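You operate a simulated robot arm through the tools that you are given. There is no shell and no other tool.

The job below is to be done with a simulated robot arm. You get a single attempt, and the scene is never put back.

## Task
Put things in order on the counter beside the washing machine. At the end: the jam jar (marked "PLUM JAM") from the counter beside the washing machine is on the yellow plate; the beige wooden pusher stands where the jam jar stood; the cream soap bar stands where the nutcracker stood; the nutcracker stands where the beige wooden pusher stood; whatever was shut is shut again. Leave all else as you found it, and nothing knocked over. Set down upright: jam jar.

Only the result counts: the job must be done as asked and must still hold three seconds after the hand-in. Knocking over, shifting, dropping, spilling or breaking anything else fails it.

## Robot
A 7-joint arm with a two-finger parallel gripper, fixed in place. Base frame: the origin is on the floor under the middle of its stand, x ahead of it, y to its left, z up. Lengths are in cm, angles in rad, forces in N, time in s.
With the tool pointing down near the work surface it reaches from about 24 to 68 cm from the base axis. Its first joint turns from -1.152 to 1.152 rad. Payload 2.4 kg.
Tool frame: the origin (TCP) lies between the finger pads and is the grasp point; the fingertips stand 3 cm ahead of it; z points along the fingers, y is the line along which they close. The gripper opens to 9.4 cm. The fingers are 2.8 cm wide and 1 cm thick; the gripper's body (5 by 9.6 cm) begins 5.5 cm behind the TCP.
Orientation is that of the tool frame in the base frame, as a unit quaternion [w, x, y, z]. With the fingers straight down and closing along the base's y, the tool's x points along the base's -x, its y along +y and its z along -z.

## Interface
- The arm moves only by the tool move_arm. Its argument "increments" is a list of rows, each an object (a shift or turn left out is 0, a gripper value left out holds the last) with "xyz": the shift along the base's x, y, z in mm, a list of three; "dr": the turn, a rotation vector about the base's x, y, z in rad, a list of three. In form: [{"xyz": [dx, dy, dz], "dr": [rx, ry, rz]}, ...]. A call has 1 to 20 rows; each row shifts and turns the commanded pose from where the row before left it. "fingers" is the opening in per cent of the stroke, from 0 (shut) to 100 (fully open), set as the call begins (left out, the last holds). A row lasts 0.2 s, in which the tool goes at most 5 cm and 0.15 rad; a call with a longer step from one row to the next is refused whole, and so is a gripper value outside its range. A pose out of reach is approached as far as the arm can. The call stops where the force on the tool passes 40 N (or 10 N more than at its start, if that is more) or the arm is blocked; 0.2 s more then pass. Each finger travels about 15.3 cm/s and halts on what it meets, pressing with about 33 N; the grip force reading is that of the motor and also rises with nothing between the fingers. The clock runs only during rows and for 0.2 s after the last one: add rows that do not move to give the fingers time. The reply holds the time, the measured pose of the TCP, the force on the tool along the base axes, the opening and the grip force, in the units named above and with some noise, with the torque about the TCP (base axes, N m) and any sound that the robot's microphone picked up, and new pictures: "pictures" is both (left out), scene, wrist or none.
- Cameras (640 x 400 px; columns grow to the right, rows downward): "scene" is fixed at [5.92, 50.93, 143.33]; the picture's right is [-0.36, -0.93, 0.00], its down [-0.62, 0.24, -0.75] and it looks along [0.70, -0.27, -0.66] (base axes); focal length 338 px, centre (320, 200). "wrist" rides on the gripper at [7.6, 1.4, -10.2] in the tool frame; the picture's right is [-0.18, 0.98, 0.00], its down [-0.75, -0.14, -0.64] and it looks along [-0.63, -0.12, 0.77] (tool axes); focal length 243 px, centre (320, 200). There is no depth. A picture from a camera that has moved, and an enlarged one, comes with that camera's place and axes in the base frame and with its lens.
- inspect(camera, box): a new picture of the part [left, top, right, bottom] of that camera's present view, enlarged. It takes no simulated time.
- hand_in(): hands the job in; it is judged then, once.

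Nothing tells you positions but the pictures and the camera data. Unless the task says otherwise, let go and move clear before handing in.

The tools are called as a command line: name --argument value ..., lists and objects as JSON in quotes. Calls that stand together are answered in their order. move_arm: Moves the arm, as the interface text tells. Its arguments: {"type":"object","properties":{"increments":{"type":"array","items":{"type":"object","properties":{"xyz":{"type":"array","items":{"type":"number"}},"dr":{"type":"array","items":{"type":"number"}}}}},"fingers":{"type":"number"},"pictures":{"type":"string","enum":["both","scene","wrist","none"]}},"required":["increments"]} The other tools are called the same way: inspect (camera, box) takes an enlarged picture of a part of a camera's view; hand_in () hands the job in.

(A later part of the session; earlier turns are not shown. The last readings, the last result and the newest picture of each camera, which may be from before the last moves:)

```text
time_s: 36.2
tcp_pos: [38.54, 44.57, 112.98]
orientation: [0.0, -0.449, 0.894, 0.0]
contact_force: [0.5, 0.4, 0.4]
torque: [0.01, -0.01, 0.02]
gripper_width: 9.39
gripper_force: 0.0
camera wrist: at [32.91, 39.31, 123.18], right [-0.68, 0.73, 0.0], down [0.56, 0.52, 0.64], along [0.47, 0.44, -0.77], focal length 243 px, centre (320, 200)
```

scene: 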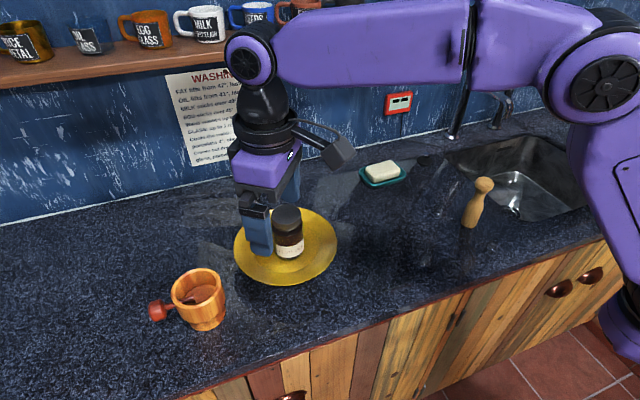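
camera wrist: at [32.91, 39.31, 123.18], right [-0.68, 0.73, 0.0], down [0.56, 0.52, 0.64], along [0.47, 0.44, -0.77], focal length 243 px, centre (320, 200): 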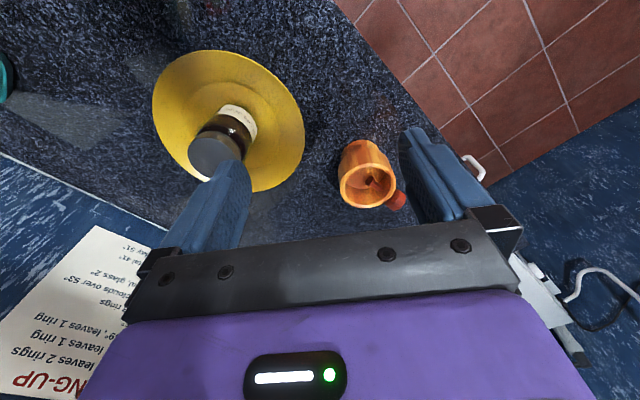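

I can see the nutcracker ahead of the gripper. I'll zoom in to re-measure it from this camera pose.

inspect --camera "wrist" --box '[320, 130, 416, 220]'

inspect --camera "scene" --box '[440, 160, 520, 240]'

```text
4.44 times, centred on (368, 175) of wrist
camera zoom: at [32.91, 39.31, 123.18], right [-0.68, 0.73, 0.0], down [0.56, 0.52, 0.64], along [0.47, 0.44, -0.77], focal length 1078 px, centre (107, 311)
```

zoom: 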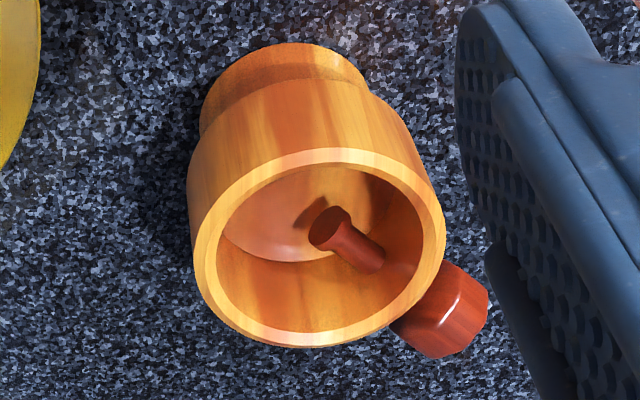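

```text
5.00 times, centred on (480, 200) of scene
camera zoom: at [5.92, 50.93, 143.33], right [-0.36, -0.93, 0.0], down [-0.62, 0.24, -0.75], along [0.7, -0.27, -0.66], focal length 1692 px, centre (-480, 200)
```

zoom: 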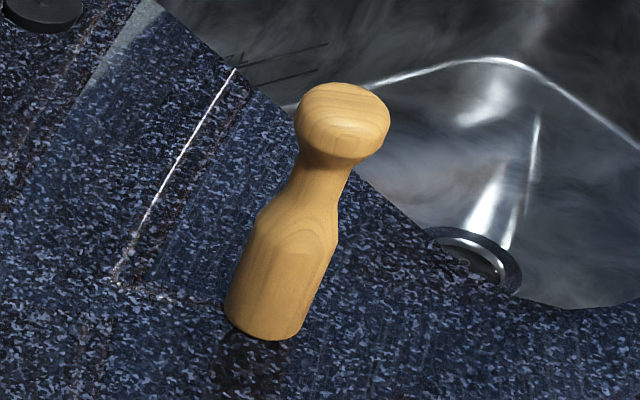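

The pusher stands fine. The bowl's rim is about 8.0 cm wide at (43.4, 58.4), so I'll turn and tilt the tool outward (about 26°) and go to a pre-grasp pose behind and above it.

move_arm --increments '[{"xyz": [4.3, 14.4, -5], "dr": [0, 0, 0.11]}, {"xyz": [4.3, 14.4, -5], "dr": [0, 0, 0.11]}, {"xyz": [4.3, 14.4, -15], "dr": [0.1027, -0.0459, 0]}, {"xyz": [4.3, 14.4, -15], "dr": [0.1027, -0.0459, 0]}, {"xyz": [4.3, 14.4, -20], "dr": [0.1027, -0.0459, 0]}, {"xyz": [4.3, 14.4, -20], "dr": [0.1027, -0.0459, 0]}, {"xyz": [0, 0, 0]}]'

```text
time_s: 37.8
tcp_pos: [41.04, 52.99, 104.82]
orientation: [0.187, -0.53, 0.818, 0.121]
contact_force: [0.3, -0.4, 0.0]
torque: [0.01, 0.0, -0.01]
gripper_width: 9.36
gripper_force: 0.0
camera wrist: at [35.23, 43.37, 110.73], right [-0.83, 0.55, 0.08], down [0.29, 0.31, 0.91], along [0.48, 0.78, -0.42], focal length 243 px, centre (320, 200)
```

scene: 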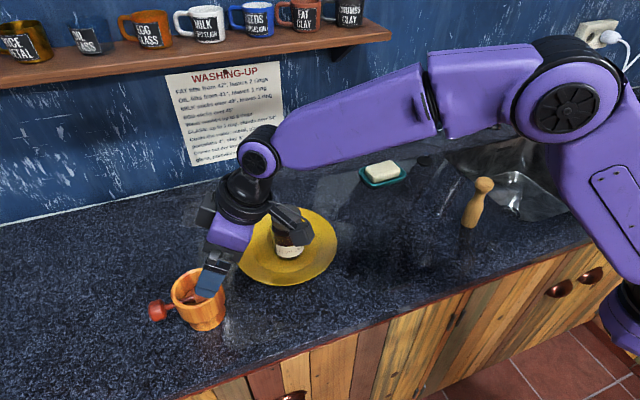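
wrist: 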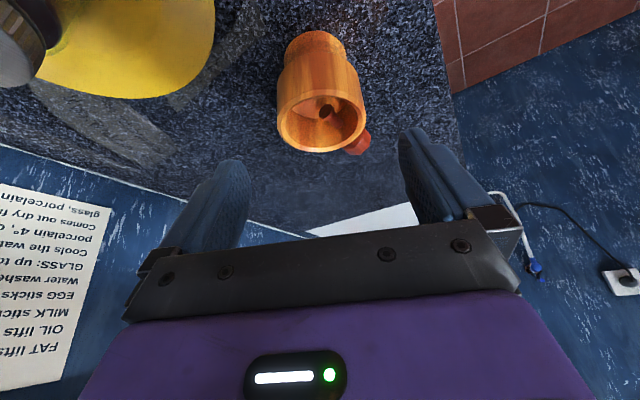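

The tool is tilted as planned and the nutcracker appears between the fingers. I'll zoom to check alignment before moving in.

inspect --camera "wrist" --box '[250, 20, 400, 160]'

inspect --camera "scene" --box '[140, 230, 250, 340]'

```text
2.86 times, centred on (325, 90) of wrist
camera zoom: at [35.23, 43.37, 110.73], right [-0.83, 0.55, 0.08], down [0.29, 0.31, 0.91], along [0.48, 0.78, -0.42], focal length 693 px, centre (306, 514)
```

zoom: 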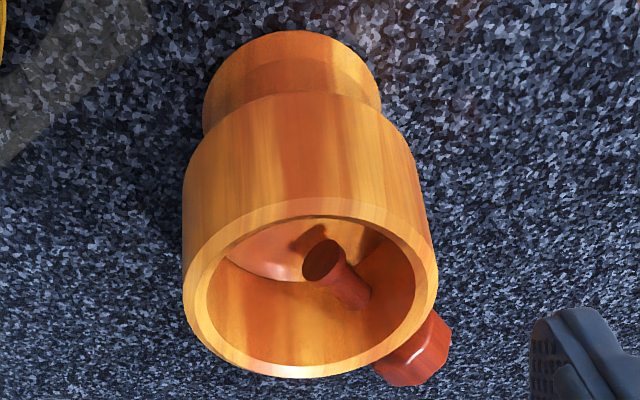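

```text
3.64 times, centred on (195, 285) of scene
camera zoom: at [5.92, 50.93, 143.33], right [-0.36, -0.93, 0.0], down [-0.62, 0.24, -0.75], along [0.7, -0.27, -0.66], focal length 1230 px, centre (774, -109)
```

zoom: 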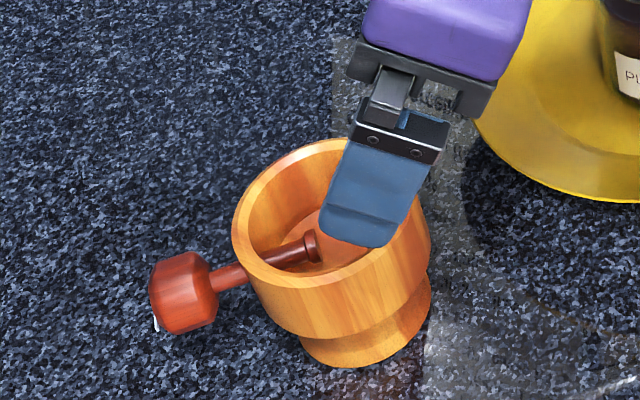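

The rim centre is confirmed near (43.5, 58.4) and laterally aligned with the tool. I'll move in along the tool axis until the tips are just above the rim.

move_arm --increments '[{"xyz": [4.1, 9.3, -21]}, {"xyz": [4.1, 9.3, -21]}, {"xyz": [4.1, 9.3, -19]}, {"xyz": [0, 0, 0]}]'

```text
time_s: 38.8
tcp_pos: [42.29, 56.02, 99.01]
orientation: [0.187, -0.53, 0.818, 0.121]
contact_force: [-0.2, 0.9, -0.9]
torque: [0.03, -0.01, 0.02]
gripper_width: 9.41
gripper_force: 0.2
camera wrist: at [36.43, 46.29, 104.89], right [-0.83, 0.55, 0.08], down [0.29, 0.31, 0.91], along [0.48, 0.77, -0.42], focal length 243 px, centre (320, 200)
```

scene: 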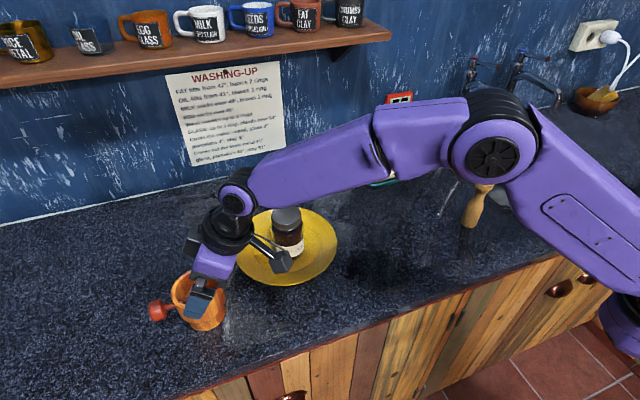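
wrist: 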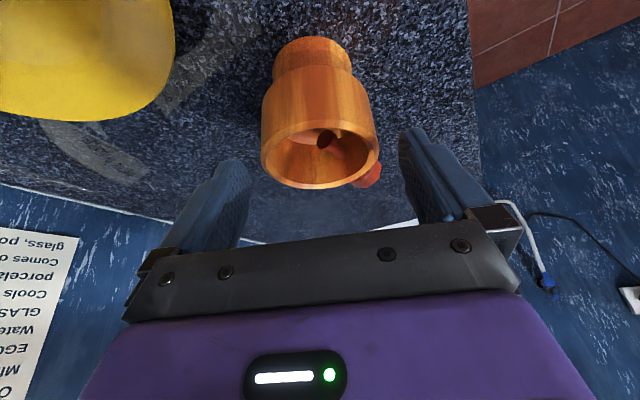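

Alignment looks good, with the bowl centred between the fingers and the knob clear. I'll move in the rest of the way.

move_arm --increments '[{"xyz": [3.05, 6.85, -15.5]}, {"xyz": [3.05, 6.85, -15.5]}, {"xyz": [3.05, 6.85, -15.5]}, {"xyz": [2.4, 5.6, -13]}, {"xyz": [0, 0, 0]}]'

```text
time_s: 40.0
tcp_pos: [43.43, 58.65, 92.89]
orientation: [0.187, -0.531, 0.818, 0.122]
contact_force: [0.2, -0.4, 0.0]
torque: [0.03, 0.04, 0.01]
gripper_width: 9.38
gripper_force: 0.0
camera wrist: at [37.55, 48.82, 98.79], right [-0.83, 0.55, 0.08], down [0.29, 0.31, 0.91], along [0.48, 0.77, -0.42], focal length 243 px, centre (320, 200)
```

scene: 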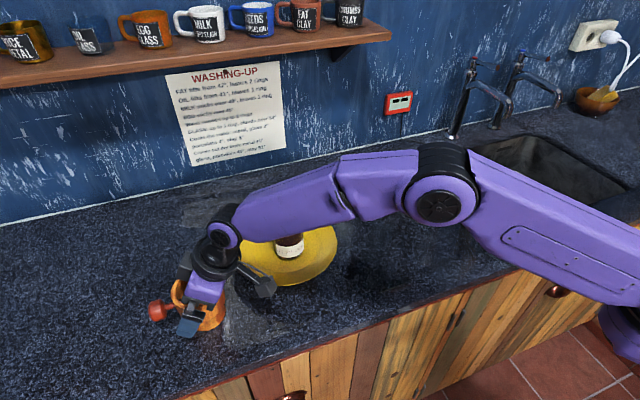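
wrist: 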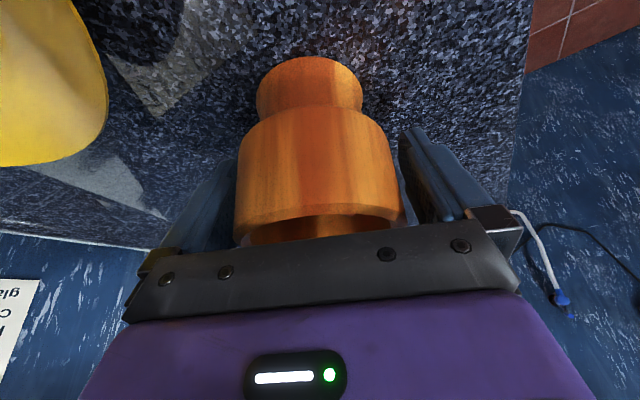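

No contact and the bowl is between the fingers. I'll close the gripper.

move_arm --increments '[{"xyz": [0, 0, 0]}, {"xyz": [0, 0, 0]}, {"xyz": [0, 0, 0]}]' --fingers 0

```text
time_s: 40.8
tcp_pos: [43.4, 58.47, 92.92]
orientation: [0.187, -0.53, 0.818, 0.121]
contact_force: [-0.1, -1.9, 1.7]
torque: [-0.06, 0.09, 0.0]
gripper_width: 7.96
gripper_force: 33.3
camera wrist: at [37.54, 48.81, 98.81], right [-0.83, 0.55, 0.08], down [0.29, 0.31, 0.91], along [0.48, 0.77, -0.42], focal length 243 px, centre (320, 200)
```

scene: 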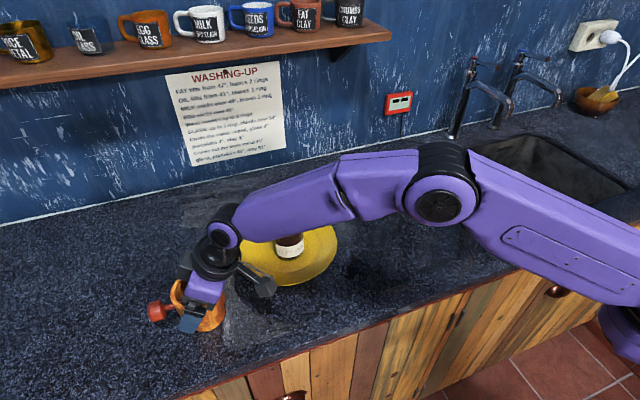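
wrist: 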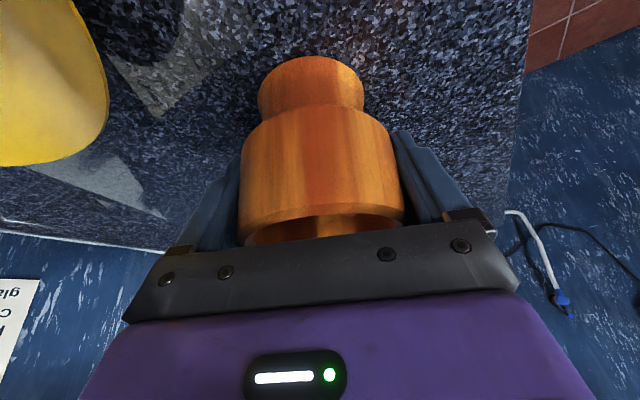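

Gripped at 7.96 cm; the nutcracker's spot is about (43.5, 58.45). I'll lift it straight up and check.

move_arm --increments '[{"xyz": [0, 0, 8]}, {"xyz": [0, 0, 15]}, {"xyz": [0, 0, 20]}, {"xyz": [0, 0, 0]}]'

```text
time_s: 41.8
tcp_pos: [43.39, 58.54, 97.14]
orientation: [0.187, -0.53, 0.818, 0.121]
contact_force: [0.4, -0.9, -1.4]
torque: [-0.03, 0.02, 0.01]
gripper_width: 7.91
gripper_force: 33.4
camera wrist: at [37.53, 48.86, 103.05], right [-0.83, 0.55, 0.08], down [0.29, 0.31, 0.91], along [0.48, 0.77, -0.42], focal length 243 px, centre (320, 200)
```

scene: 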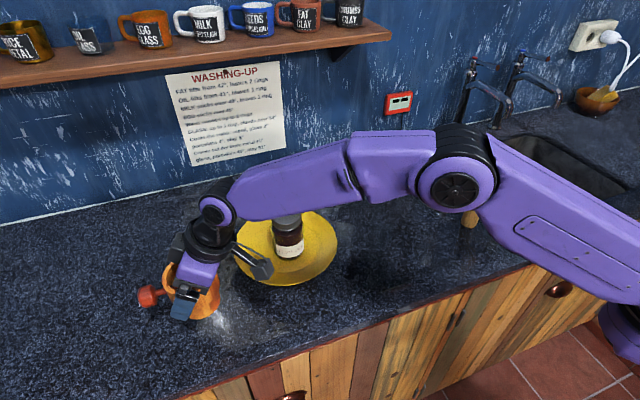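
wrist: 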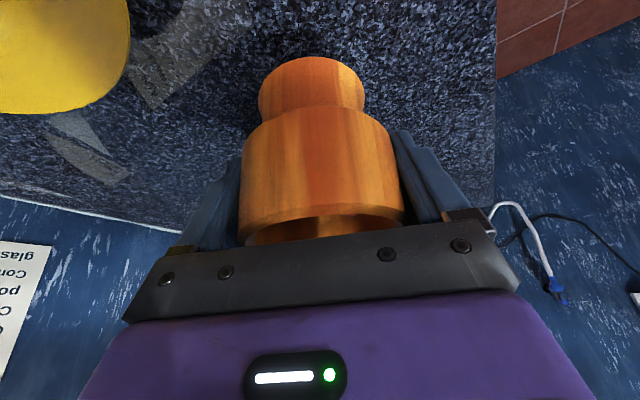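

The nutcracker is held securely. I'll raise it well above the jar and carry it to the pusher's former spot, keeping its orientation.

move_arm --increments '[{"xyz": [0, 0, 30]}, {"xyz": [0, 0, 40]}, {"xyz": [0, 0, 40]}, {"xyz": [0, 0, 40]}, {"xyz": [0, -20, 0]}, {"xyz": [2, -40, 0]}, {"xyz": [2, -40, 0]}, {"xyz": [2, -40, 0]}, {"xyz": [2, -40, 0]}, {"xyz": [2, -40, 0]}, {"xyz": [0, 0, 0]}]'

```text
time_s: 44.2
tcp_pos: [44.43, 36.49, 112.14]
orientation: [0.188, -0.53, 0.818, 0.121]
contact_force: [-0.4, 0.4, -1.7]
torque: [-0.01, 0.01, -0.03]
gripper_width: 7.93
gripper_force: 33.2
camera wrist: at [38.53, 26.82, 118.11], right [-0.83, 0.55, 0.08], down [0.29, 0.31, 0.91], along [0.48, 0.78, -0.42], focal length 243 px, centre (320, 200)
```

scene: 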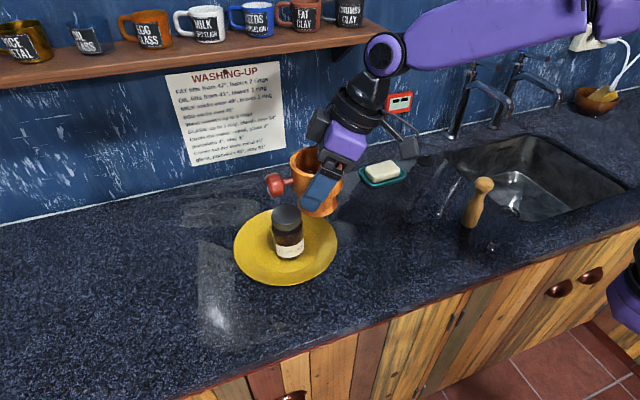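
wrist: 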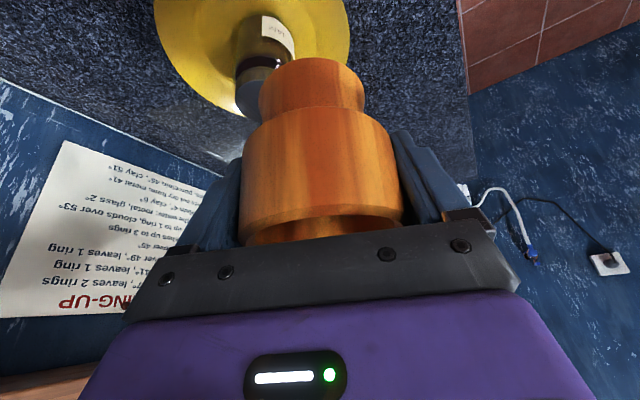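

Carry is going well, clear above the jar. I'll continue to above the pusher's former spot (45.5, 14.5).

move_arm --increments '[{"xyz": [2, -40, 0]}, {"xyz": [2, -40, 0]}, {"xyz": [2, -40, 0]}, {"xyz": [2, -40, 0]}, {"xyz": [2, -40, 0]}, {"xyz": [1, -20, 0]}, {"xyz": [0, 0, 0]}]'

```text
time_s: 45.8
tcp_pos: [45.28, 14.65, 111.97]
orientation: [0.188, -0.53, 0.818, 0.121]
contact_force: [-0.1, -1.0, -2.1]
torque: [-0.03, 0.02, 0.01]
gripper_width: 7.92
gripper_force: 33.4
camera wrist: at [39.52, 4.82, 118.02], right [-0.83, 0.55, 0.08], down [0.29, 0.31, 0.91], along [0.48, 0.77, -0.42], focal length 243 px, centre (320, 200)
```

scene: 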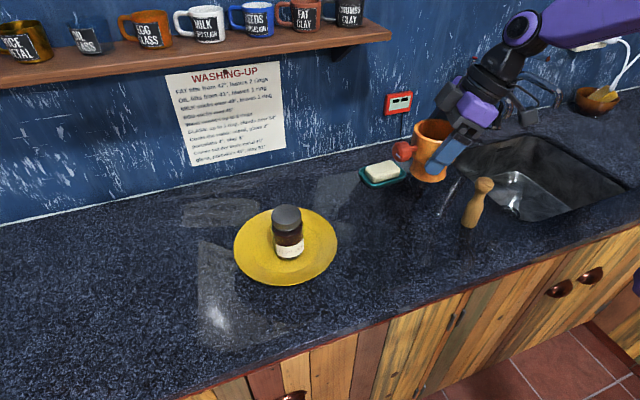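
wrist: 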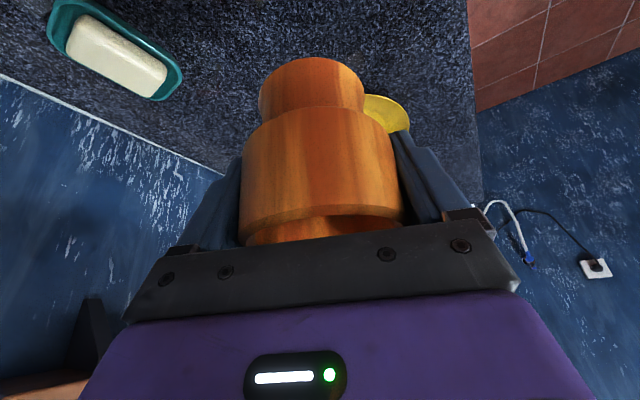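

It's over the target. I'll lower most of the way, watching the pusher's clearance.

move_arm --increments '[{"xyz": [1.5, -1, -35]}, {"xyz": [0, 0, -35]}, {"xyz": [0, 0, -35]}, {"xyz": [0, 0, -30]}, {"xyz": [0, 0, 0]}]'

```text
time_s: 47.0
tcp_pos: [45.57, 14.54, 98.75]
orientation: [0.187, -0.53, 0.818, 0.121]
contact_force: [-0.6, 0.0, -2.3]
torque: [-0.02, 0.01, 0.0]
gripper_width: 7.93
gripper_force: 32.9
camera wrist: at [39.67, 4.81, 104.65], right [-0.83, 0.55, 0.08], down [0.29, 0.31, 0.91], along [0.48, 0.77, -0.42], focal length 243 px, centre (320, 200)
```

scene: 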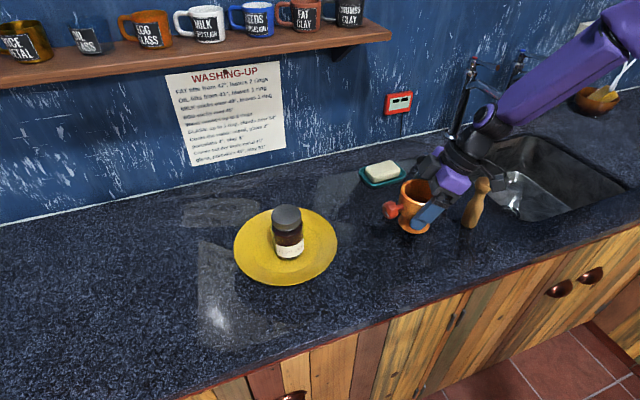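
wrist: 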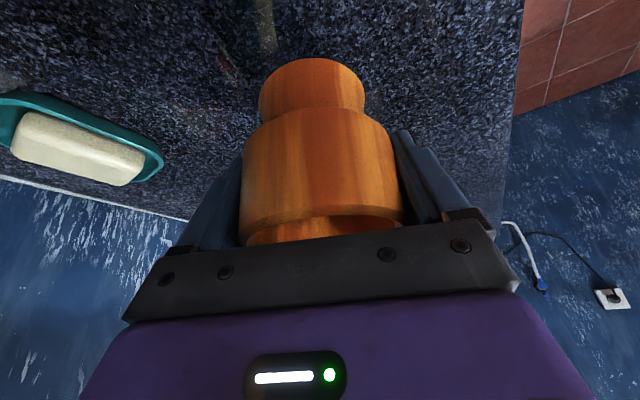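

I'll zoom in to check the clearance between the wrist and the pusher before lowering further.

inspect --camera "scene" --box '[370, 100, 530, 240]'

```text
2.86 times, centred on (450, 170) of scene
camera zoom: at [5.93, 50.93, 143.33], right [-0.36, -0.93, 0.0], down [-0.62, 0.24, -0.75], along [0.7, -0.27, -0.66], focal length 967 px, centre (-51, 286)
```

zoom: 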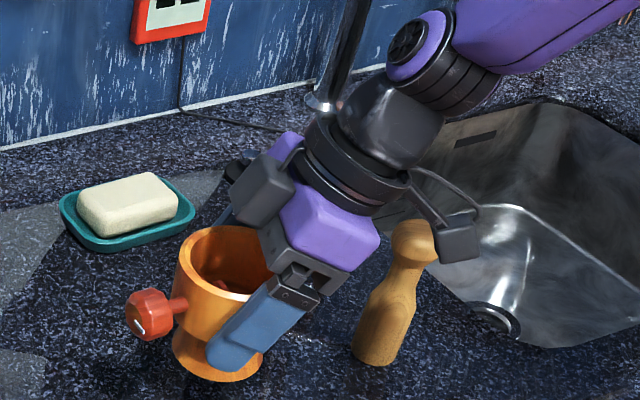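

The camera bracket passes several centimetres nearer than the pusher, so it's clear. I'll lower to just above the counter.

move_arm --increments '[{"xyz": [0, 0, -20]}, {"xyz": [0, 0, -20]}, {"xyz": [0, 0, -10]}, {"xyz": [0, 0, -4]}, {"xyz": [0, 0, 0]}]' --pictures "scene"

move_arm --increments '[{"xyz": [0, 0, -2]}, {"xyz": [0, 0, -1]}, {"xyz": [0, 0, 0]}]' --pictures "none"

```text
time_s: 48.2
tcp_pos: [45.71, 14.53, 93.23]
orientation: [0.188, -0.53, 0.818, 0.122]
contact_force: [-1.2, 0.1, -2.1]
torque: [-0.02, 0.01, -0.02]
gripper_width: 7.92
gripper_force: 32.8
```

scene: 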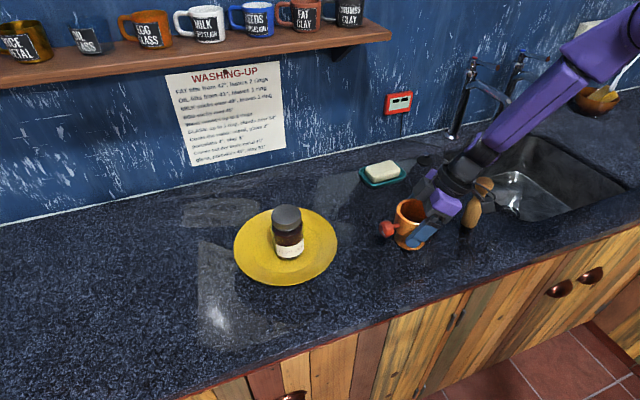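

```text
time_s: 49.0
tcp_pos: [45.74, 14.42, 93.03]
orientation: [0.187, -0.53, 0.818, 0.121]
contact_force: [-0.5, 0.6, -2.3]
torque: [-0.02, -0.03, -0.03]
gripper_width: 7.9
gripper_force: 33.3
```

Still hanging free; I'll continue in 1 mm steps until it touches.

move_arm --increments '[{"xyz": [-1, 0, -1]}, {"xyz": [0, 0, 0]}, {"xyz": [0, 0, 0]}]' --pictures "none"

move_arm --increments '[{"xyz": [0, 0, -1]}, {"xyz": [0, 0, 0]}, {"xyz": [0, 0, 0]}]' --pictures "none"

```text
time_s: 49.8
tcp_pos: [45.65, 14.4, 92.98]
orientation: [0.187, -0.53, 0.818, 0.121]
contact_force: [-0.3, 0.1, -2.3]
torque: [-0.01, -0.06, 0.0]
gripper_width: 7.92
gripper_force: 32.9
```

```text
time_s: 50.6
tcp_pos: [45.46, 14.42, 93.0]
orientation: [0.187, -0.53, 0.818, 0.121]
contact_force: [-3.5, -2.9, 12.0]
torque: [0.09, 0.47, 0.15]
gripper_width: 7.91
gripper_force: 33.1
```

Touched down. Easing off by a fraction and opening.

move_arm --increments '[{"xyz": [0, 0, 0.7]}, {"xyz": [0, 0, 0]}]' --pictures "none"

move_arm --increments '[{"xyz": [0, 0, 0]}, {"xyz": [0, 0, 0]}, {"xyz": [0, 0, 0]}]' --fingers 100 --pictures "both"

```text
time_s: 51.2
tcp_pos: [45.56, 14.56, 92.85]
orientation: [0.187, -0.53, 0.818, 0.121]
contact_force: [2.4, -0.2, 2.3]
torque: [0.09, -0.03, -0.1]
gripper_width: 7.9
gripper_force: 33.1
```

```text
time_s: 52.0
tcp_pos: [45.46, 14.4, 92.83]
orientation: [0.188, -0.53, 0.818, 0.122]
contact_force: [-0.4, 0.0, 0.2]
torque: [-0.03, -0.02, 0.0]
gripper_width: 9.42
gripper_force: 0.1
camera wrist: at [39.69, 4.68, 98.78], right [-0.83, 0.55, 0.08], down [0.29, 0.31, 0.91], along [0.48, 0.77, -0.42], focal length 243 px, centre (320, 200)
```

scene: 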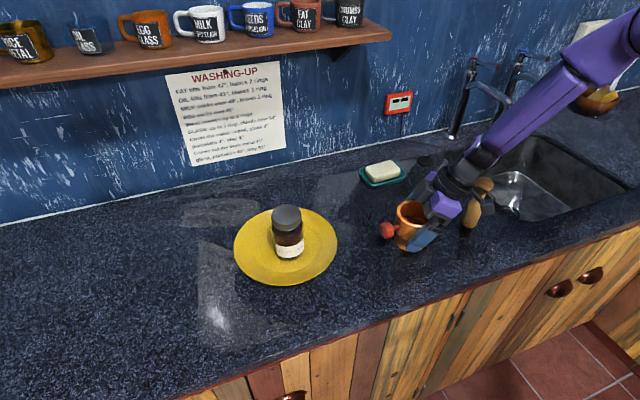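
wrist: 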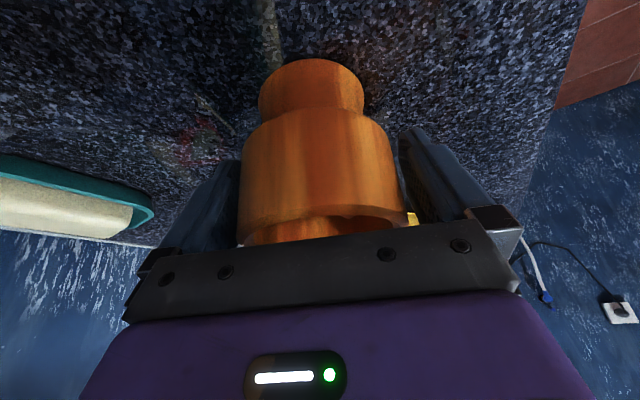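

The nutcracker is released and standing. I'll retreat along the tool axis, then rise.

move_arm --increments '[{"xyz": [-1.8, -4, 9]}, {"xyz": [-3.55, -7.9, 18]}, {"xyz": [-3.55, -7.9, 18]}, {"xyz": [-3.55, -7.9, 18]}, {"xyz": [-3.55, -7.9, 18]}, {"xyz": [0, 0, 40]}, {"xyz": [0, 0, 40]}, {"xyz": [0, 0, 20]}, {"xyz": [0, 0, 0]}]'

```text
time_s: 54.0
tcp_pos: [44.01, 10.95, 111.18]
orientation: [0.187, -0.53, 0.818, 0.121]
contact_force: [-0.2, -1.0, -0.3]
torque: [-0.02, -0.02, 0.06]
gripper_width: 9.4
gripper_force: 0.1
camera wrist: at [38.13, 1.28, 117.05], right [-0.83, 0.55, 0.08], down [0.29, 0.31, 0.91], along [0.48, 0.77, -0.42], focal length 243 px, centre (320, 200)
```

scene: 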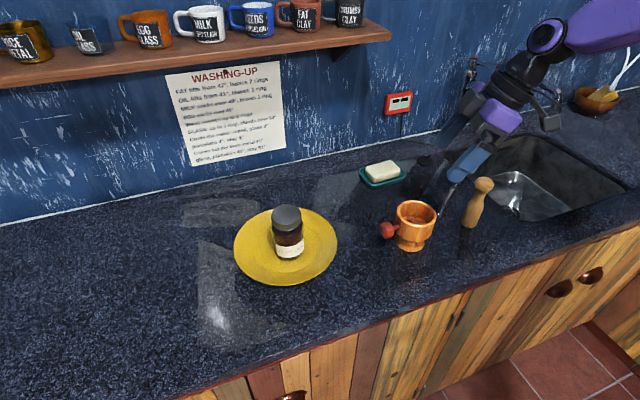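
wrist: 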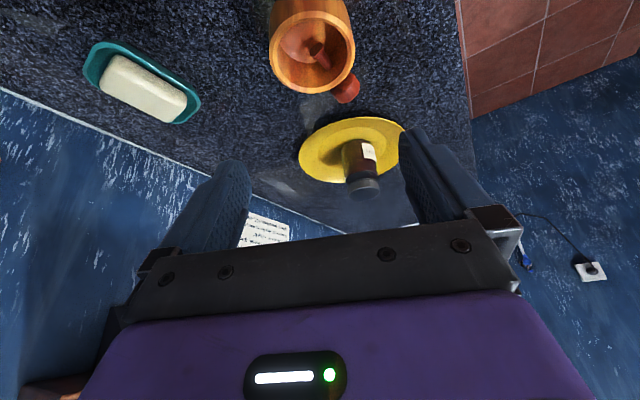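

The nutcracker stands well. Now the soap: I'll zoom on the dish and on the nutcracker from both cameras.

inspect --camera "wrist" --box '[70, 30, 214, 130]'

inspect --camera "scene" --box '[346, 150, 426, 200]'

inspect --camera "scene" --box '[370, 180, 500, 260]'

```text
4.00 times, centred on (142, 80) of wrist
camera zoom: at [38.13, 1.28, 117.05], right [-0.83, 0.55, 0.08], down [0.29, 0.31, 0.91], along [0.48, 0.77, -0.42], focal length 970 px, centre (1032, 680)
```

zoom: 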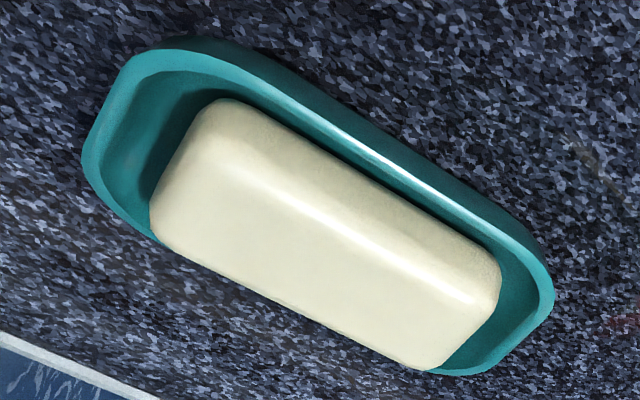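

```text
8.00 times, centred on (386, 175) of scene
camera zoom: at [5.92, 50.93, 143.33], right [-0.36, -0.93, 0.0], down [-0.62, 0.24, -0.75], along [0.7, -0.27, -0.66], focal length 2706 px, centre (-208, 400)
```

zoom: 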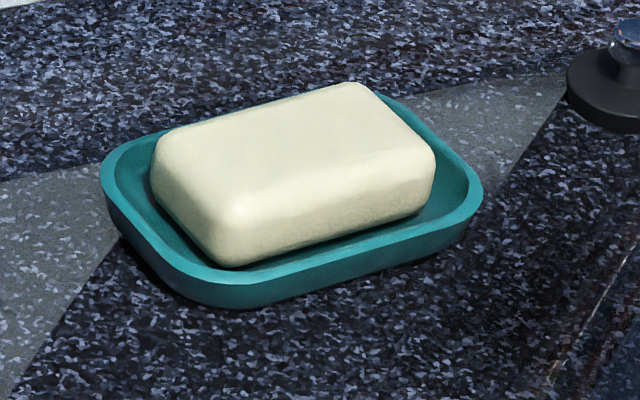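

```text
4.92 times, centred on (435, 220) of scene
camera zoom: at [5.92, 50.93, 143.33], right [-0.36, -0.93, 0.0], down [-0.62, 0.24, -0.75], along [0.7, -0.27, -0.66], focal length 1666 px, centre (-246, 102)
```

zoom: 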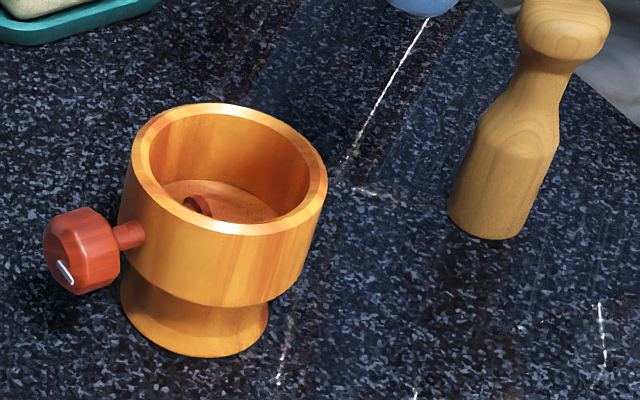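

The nutcracker is centred at about (45.6, 14.5) as intended. The soap bar is near (68.5, 8.6), top at z ≈ 89.6, in a dish whose rim is at about 88.4. I'll swing the tool round to close along the soap's long axis with an outward tilt of about 0.35 rad, ending above it.

move_arm --increments '[{"xyz": [10, -3.5, 10], "dr": [0, 0, -0.1306]}, {"xyz": [20, -3.5, 0], "dr": [0, 0, -0.1306]}, {"xyz": [25, -3.5, 0], "dr": [0, 0, -0.1306]}, {"xyz": [25, -3.5, 0], "dr": [0, 0, -0.1306]}, {"xyz": [25, -3.5, 0], "dr": [0, 0, -0.1306]}, {"xyz": [25, -3.5, -10], "dr": [0, 0, -0.1306]}, {"xyz": [25, -3.5, -10], "dr": [0, 0, -0.1306]}, {"xyz": [25, -3.5, -10], "dr": [0, 0, -0.1306]}, {"xyz": [16, 0, -20], "dr": [-0.0105, 0.0995, 0]}, {"xyz": [0, 0, -20]}, {"xyz": [0, 0, 0]}]'

```text
time_s: 56.4
tcp_pos: [63.64, 8.15, 104.89]
orientation: [0.174, -0.05, 0.983, 0.009]
contact_force: [0.4, 0.3, -0.4]
torque: [0.01, -0.01, 0.0]
gripper_width: 9.39
gripper_force: 0.0
camera wrist: at [52.95, 8.53, 111.91], right [0.07, 1.0, 0.06], down [0.5, -0.09, 0.86], along [0.86, -0.03, -0.5], focal length 243 px, centre (320, 200)
```

scene: 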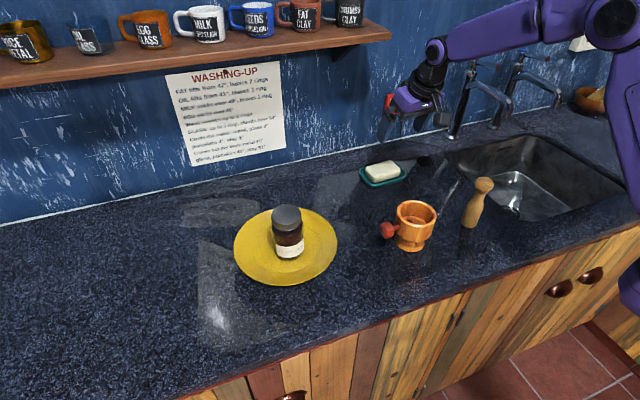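
wrist: 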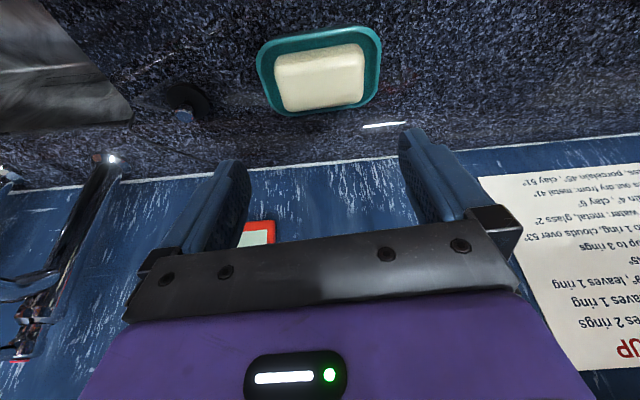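

The soap is centred below between the fingers. I'll zoom in to measure it accurately.

inspect --camera "wrist" --box '[240, 20, 400, 120]'

inspect --camera "scene" --box '[350, 60, 470, 200]'

```text
4.00 times, centred on (320, 70) of wrist
camera zoom: at [52.95, 8.53, 111.91], right [0.07, 1.0, 0.06], down [0.5, -0.09, 0.86], along [0.86, -0.03, -0.5], focal length 970 px, centre (320, 720)
```

zoom: 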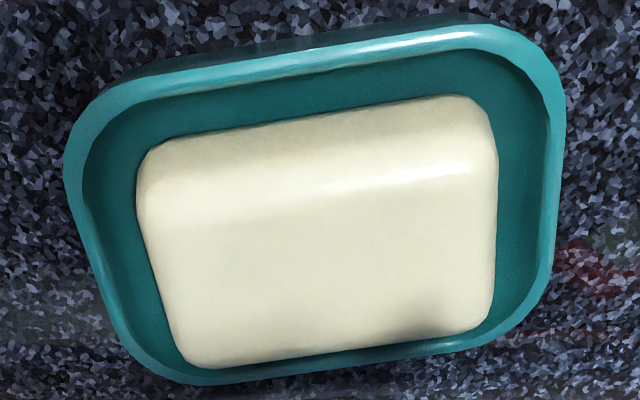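

```text
2.86 times, centred on (410, 130) of scene
camera zoom: at [5.92, 50.93, 143.33], right [-0.36, -0.93, 0.0], down [-0.62, 0.24, -0.75], along [0.7, -0.27, -0.66], focal length 967 px, centre (63, 400)
```

zoom: 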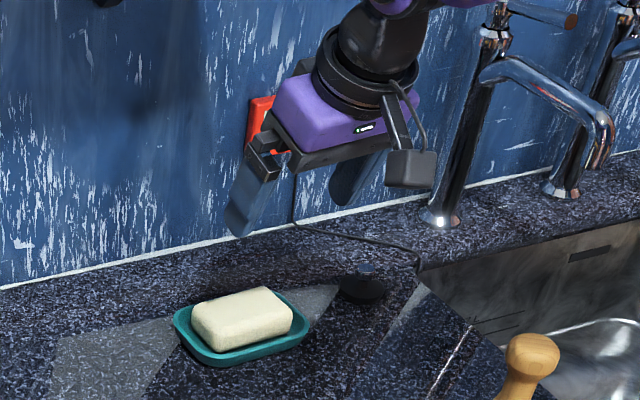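

The soap looks about 8.6 cm long, centred near (68.85, 9.0), turned about 3°. I'll lower the camera for a flatter view to measure the soap top and dish rim heights.

move_arm --increments '[{"xyz": [-12, 4, -20], "dr": [0, 0, -0.05]}, {"xyz": [-5, 3, -25]}, {"xyz": [0, 0, -25]}, {"xyz": [0, 0, -25]}, {"xyz": [0, 0, 0]}]'

```text
time_s: 57.6
tcp_pos: [61.85, 8.87, 95.56]
orientation: [0.173, -0.028, 0.984, 0.004]
contact_force: [1.1, 1.2, -0.1]
torque: [0.03, 0.0, -0.02]
gripper_width: 9.4
gripper_force: 0.1
camera wrist: at [51.2, 9.63, 102.5], right [0.12, 0.99, 0.06], down [0.5, -0.11, 0.86], along [0.86, -0.07, -0.5], focal length 243 px, centre (320, 200)
```

scene: 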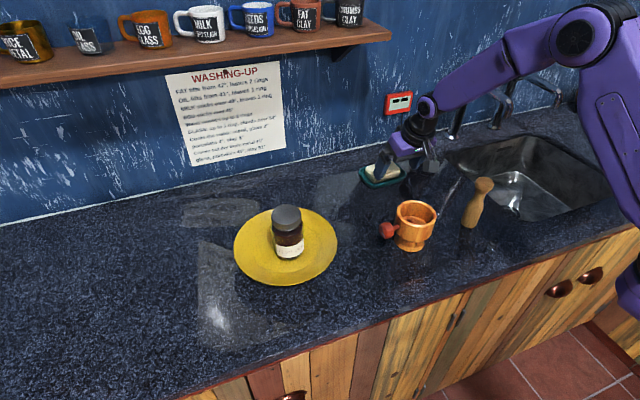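
wrist: 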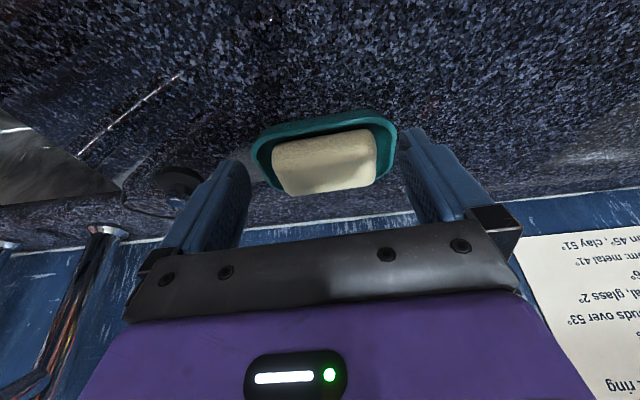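

inspect --camera "wrist" --box '[240, 100, 410, 206]'

inspect --camera "wrist" --box '[160, 90, 480, 290]'

```text
3.76 times, centred on (325, 153) of wrist
camera zoom: at [51.2, 9.63, 102.5], right [0.12, 0.99, 0.06], down [0.5, -0.11, 0.86], along [0.86, -0.07, -0.5], focal length 913 px, centre (301, 377)
```

zoom: 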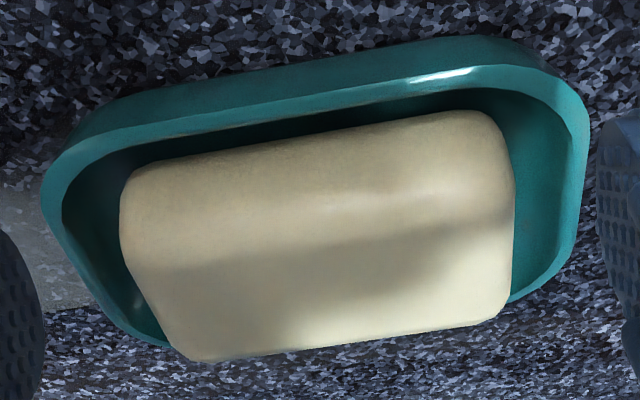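

```text
2.00 times, centred on (320, 190) of wrist
camera zoom: at [51.2, 9.63, 102.5], right [0.12, 0.99, 0.06], down [0.5, -0.11, 0.86], along [0.86, -0.07, -0.5], focal length 485 px, centre (320, 220)
```

zoom: 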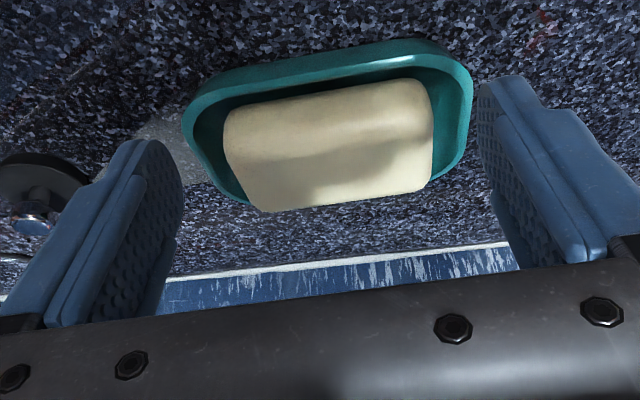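

Now I have better numbers: the dish rim is at z ≈ 88.4, the soap's top at about 90.3 and its centre at about (68.3, 9.05), length ≈ 8.5 cm. I'll go to a pre-grasp pose up along the tool axis.

move_arm --increments '[{"xyz": [12, 0.5, 15]}, {"xyz": [14, 0.5, 8]}, {"xyz": [10, 0, -2]}, {"xyz": [0, 0, 0]}]'

```text
time_s: 58.6
tcp_pos: [65.42, 8.95, 97.65]
orientation: [0.173, -0.027, 0.985, 0.005]
contact_force: [0.4, 0.0, 0.4]
torque: [0.01, -0.01, 0.0]
gripper_width: 9.38
gripper_force: 0.0
camera wrist: at [54.81, 9.76, 104.64], right [0.12, 0.99, 0.06], down [0.5, -0.11, 0.86], along [0.86, -0.07, -0.5], focal length 243 px, centre (320, 200)
```

scene: 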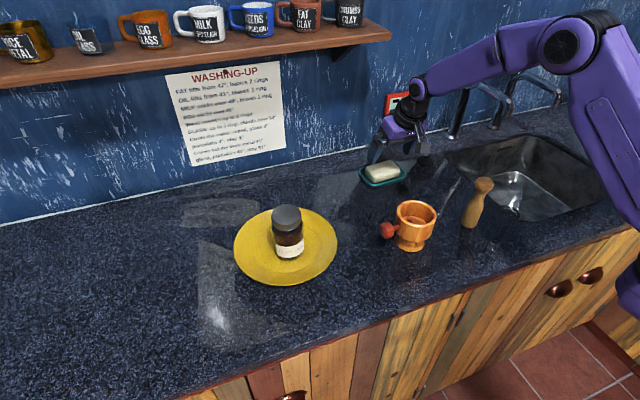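
wrist: 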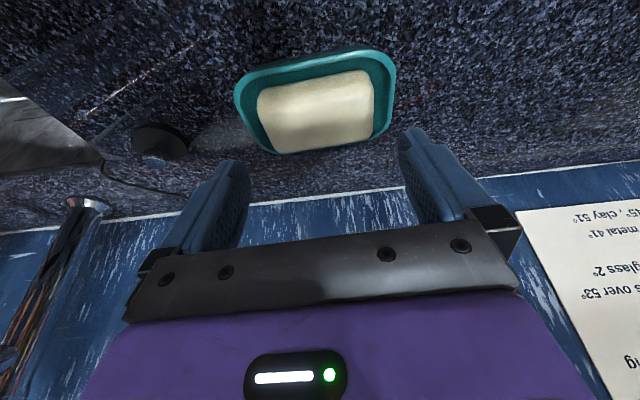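

I'll zoom once more to confirm the lateral centring before going down.

inspect --camera "wrist" --box '[230, 35, 410, 165]'

```text
3.08 times, centred on (320, 100) of wrist
camera zoom: at [54.81, 9.76, 104.64], right [0.12, 0.99, 0.06], down [0.5, -0.11, 0.86], along [0.86, -0.07, -0.5], focal length 746 px, centre (320, 508)
```

zoom: 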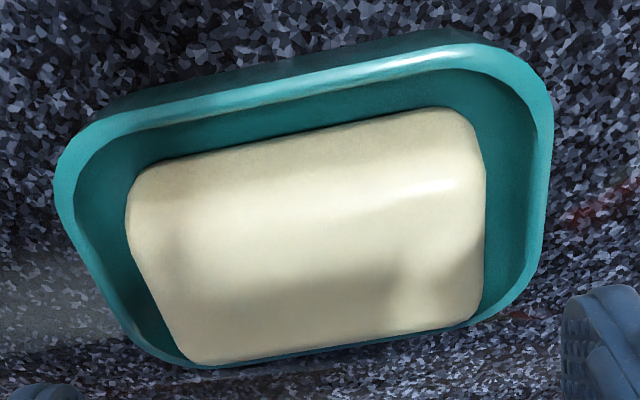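

Centring is good (soap centre y ≈ 9.0, tool within a millimetre). I'll advance until the tips are just beside the soap's top edge.

move_arm --increments '[{"xyz": [5.1, 0.1, -14]}, {"xyz": [5.1, 0.1, -14]}, {"xyz": [5.1, 0.1, -14]}, {"xyz": [2, 0, -5]}, {"xyz": [0, 0, 0]}]'

```text
time_s: 59.8
tcp_pos: [67.26, 8.96, 92.74]
orientation: [0.174, -0.027, 0.984, 0.005]
contact_force: [0.1, -0.9, 0.3]
torque: [-0.01, 0.03, -0.01]
gripper_width: 9.41
gripper_force: 0.0
camera wrist: at [56.66, 9.8, 99.84], right [0.12, 0.99, 0.06], down [0.49, -0.11, 0.86], along [0.86, -0.07, -0.5], focal length 243 px, centre (320, 200)
```

scene: 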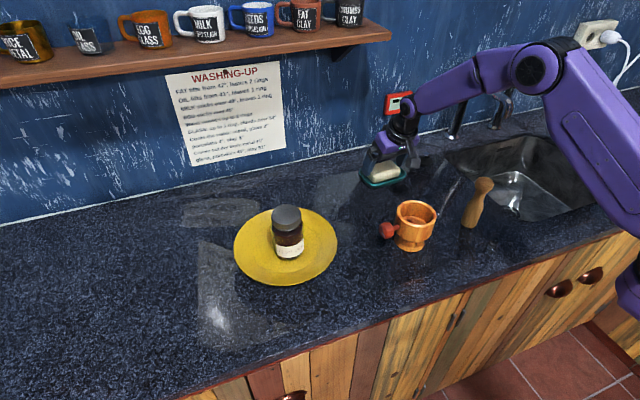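
wrist: 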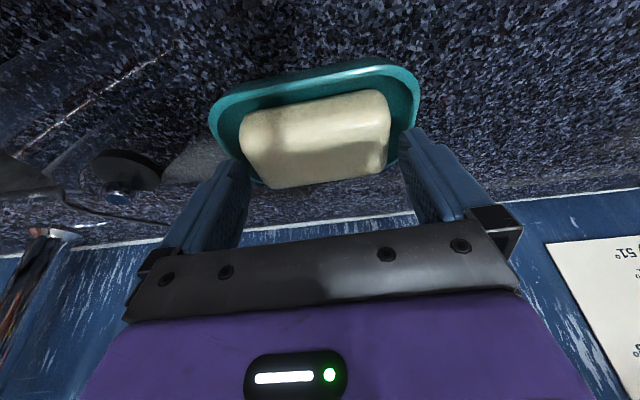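

inspect --camera "wrist" --box '[190, 50, 450, 220]'

inspect --camera "scene" --box '[340, 130, 430, 200]'

```text
2.35 times, centred on (320, 135) of wrist
camera zoom: at [56.66, 9.8, 99.84], right [0.12, 0.99, 0.06], down [0.49, -0.11, 0.86], along [0.86, -0.07, -0.5], focal length 571 px, centre (320, 353)
```

zoom: 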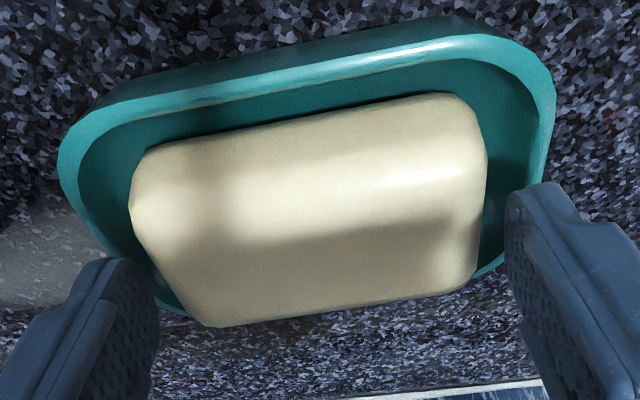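

```text
5.71 times, centred on (385, 165) of scene
camera zoom: at [5.92, 50.93, 143.33], right [-0.36, -0.93, 0.0], down [-0.62, 0.24, -0.75], along [0.7, -0.27, -0.66], focal length 1933 px, centre (-51, 400)
```

zoom: 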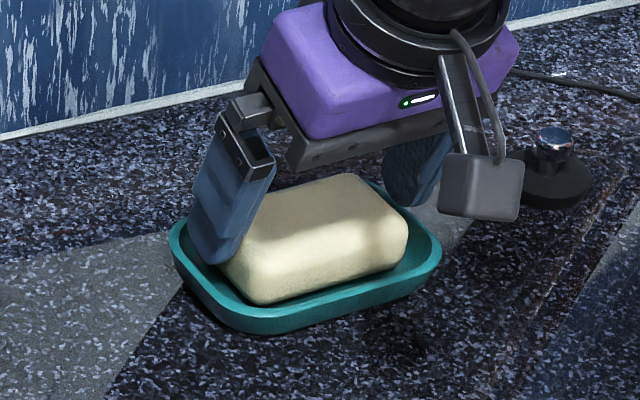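

The fingertips are on either side of the soap with a small gap each. I'll step down the last 7 mm in small increments, watching for contact.

move_arm --increments '[{"xyz": [0.8, 0, -2]}, {"xyz": [0.8, -0.3, -2]}, {"xyz": [0, 0, 0]}]' --pictures "none"

move_arm --increments '[{"xyz": [0.7, 0, -2]}, {"xyz": [0.3, 0, -1]}, {"xyz": [0, 0, 0]}]' --pictures "wrist"

```text
time_s: 60.6
tcp_pos: [67.41, 8.98, 92.53]
orientation: [0.173, -0.027, 0.985, 0.005]
contact_force: [0.4, 0.0, -0.1]
torque: [-0.01, -0.02, -0.02]
gripper_width: 9.41
gripper_force: 0.1
```

```text
time_s: 61.4
tcp_pos: [67.58, 8.96, 92.26]
orientation: [0.175, -0.027, 0.984, 0.005]
contact_force: [-3.6, -1.8, 7.1]
torque: [-0.06, 0.11, 0.0]
gripper_width: 9.4
gripper_force: 0.1
camera wrist: at [56.92, 9.75, 99.23], right [0.12, 0.99, 0.06], down [0.49, -0.11, 0.86], along [0.86, -0.07, -0.5], focal length 243 px, centre (320, 200)
```

wrist: 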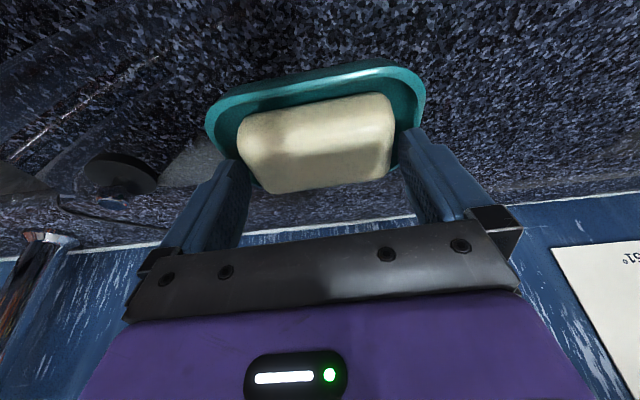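

A light contact (about 7 N) appeared, likely the dish rim or soap edge. I'll zoom to see which before deciding.

inspect --camera "wrist" --box '[190, 90, 300, 220]'

inspect --camera "wrist" --box '[360, 80, 470, 210]'

inspect --camera "scene" --box '[350, 145, 420, 195]'

```text
3.08 times, centred on (245, 155) of wrist
camera zoom: at [56.92, 9.75, 99.23], right [0.12, 0.99, 0.06], down [0.49, -0.11, 0.86], along [0.86, -0.07, -0.5], focal length 746 px, centre (551, 338)
```

zoom: 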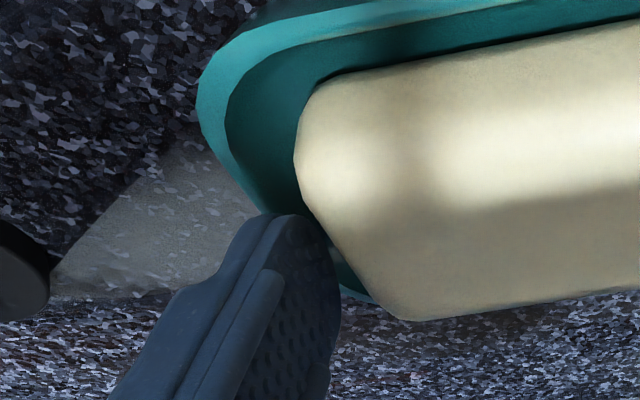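

```text
3.08 times, centred on (415, 145) of wrist
camera zoom: at [56.92, 9.75, 99.23], right [0.12, 0.99, 0.06], down [0.49, -0.11, 0.86], along [0.86, -0.07, -0.5], focal length 746 px, centre (28, 369)
```

zoom: 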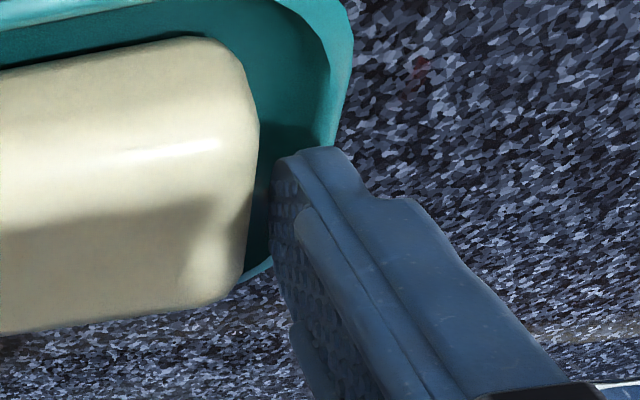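

```text
8.00 times, centred on (385, 170) of scene
camera zoom: at [5.9, 50.93, 143.33], right [-0.36, -0.93, 0.0], down [-0.62, 0.24, -0.75], along [0.7, -0.27, -0.66], focal length 2706 px, centre (-200, 440)
```

zoom: 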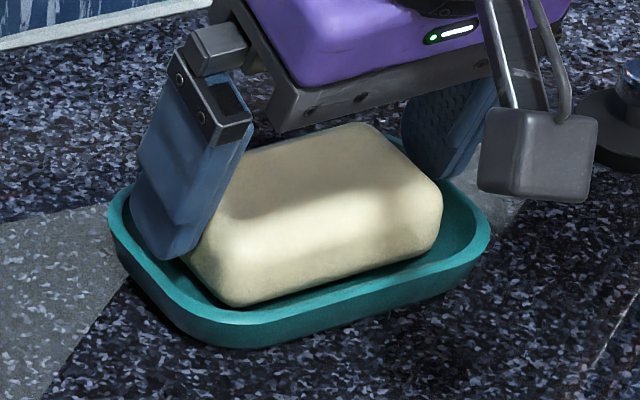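

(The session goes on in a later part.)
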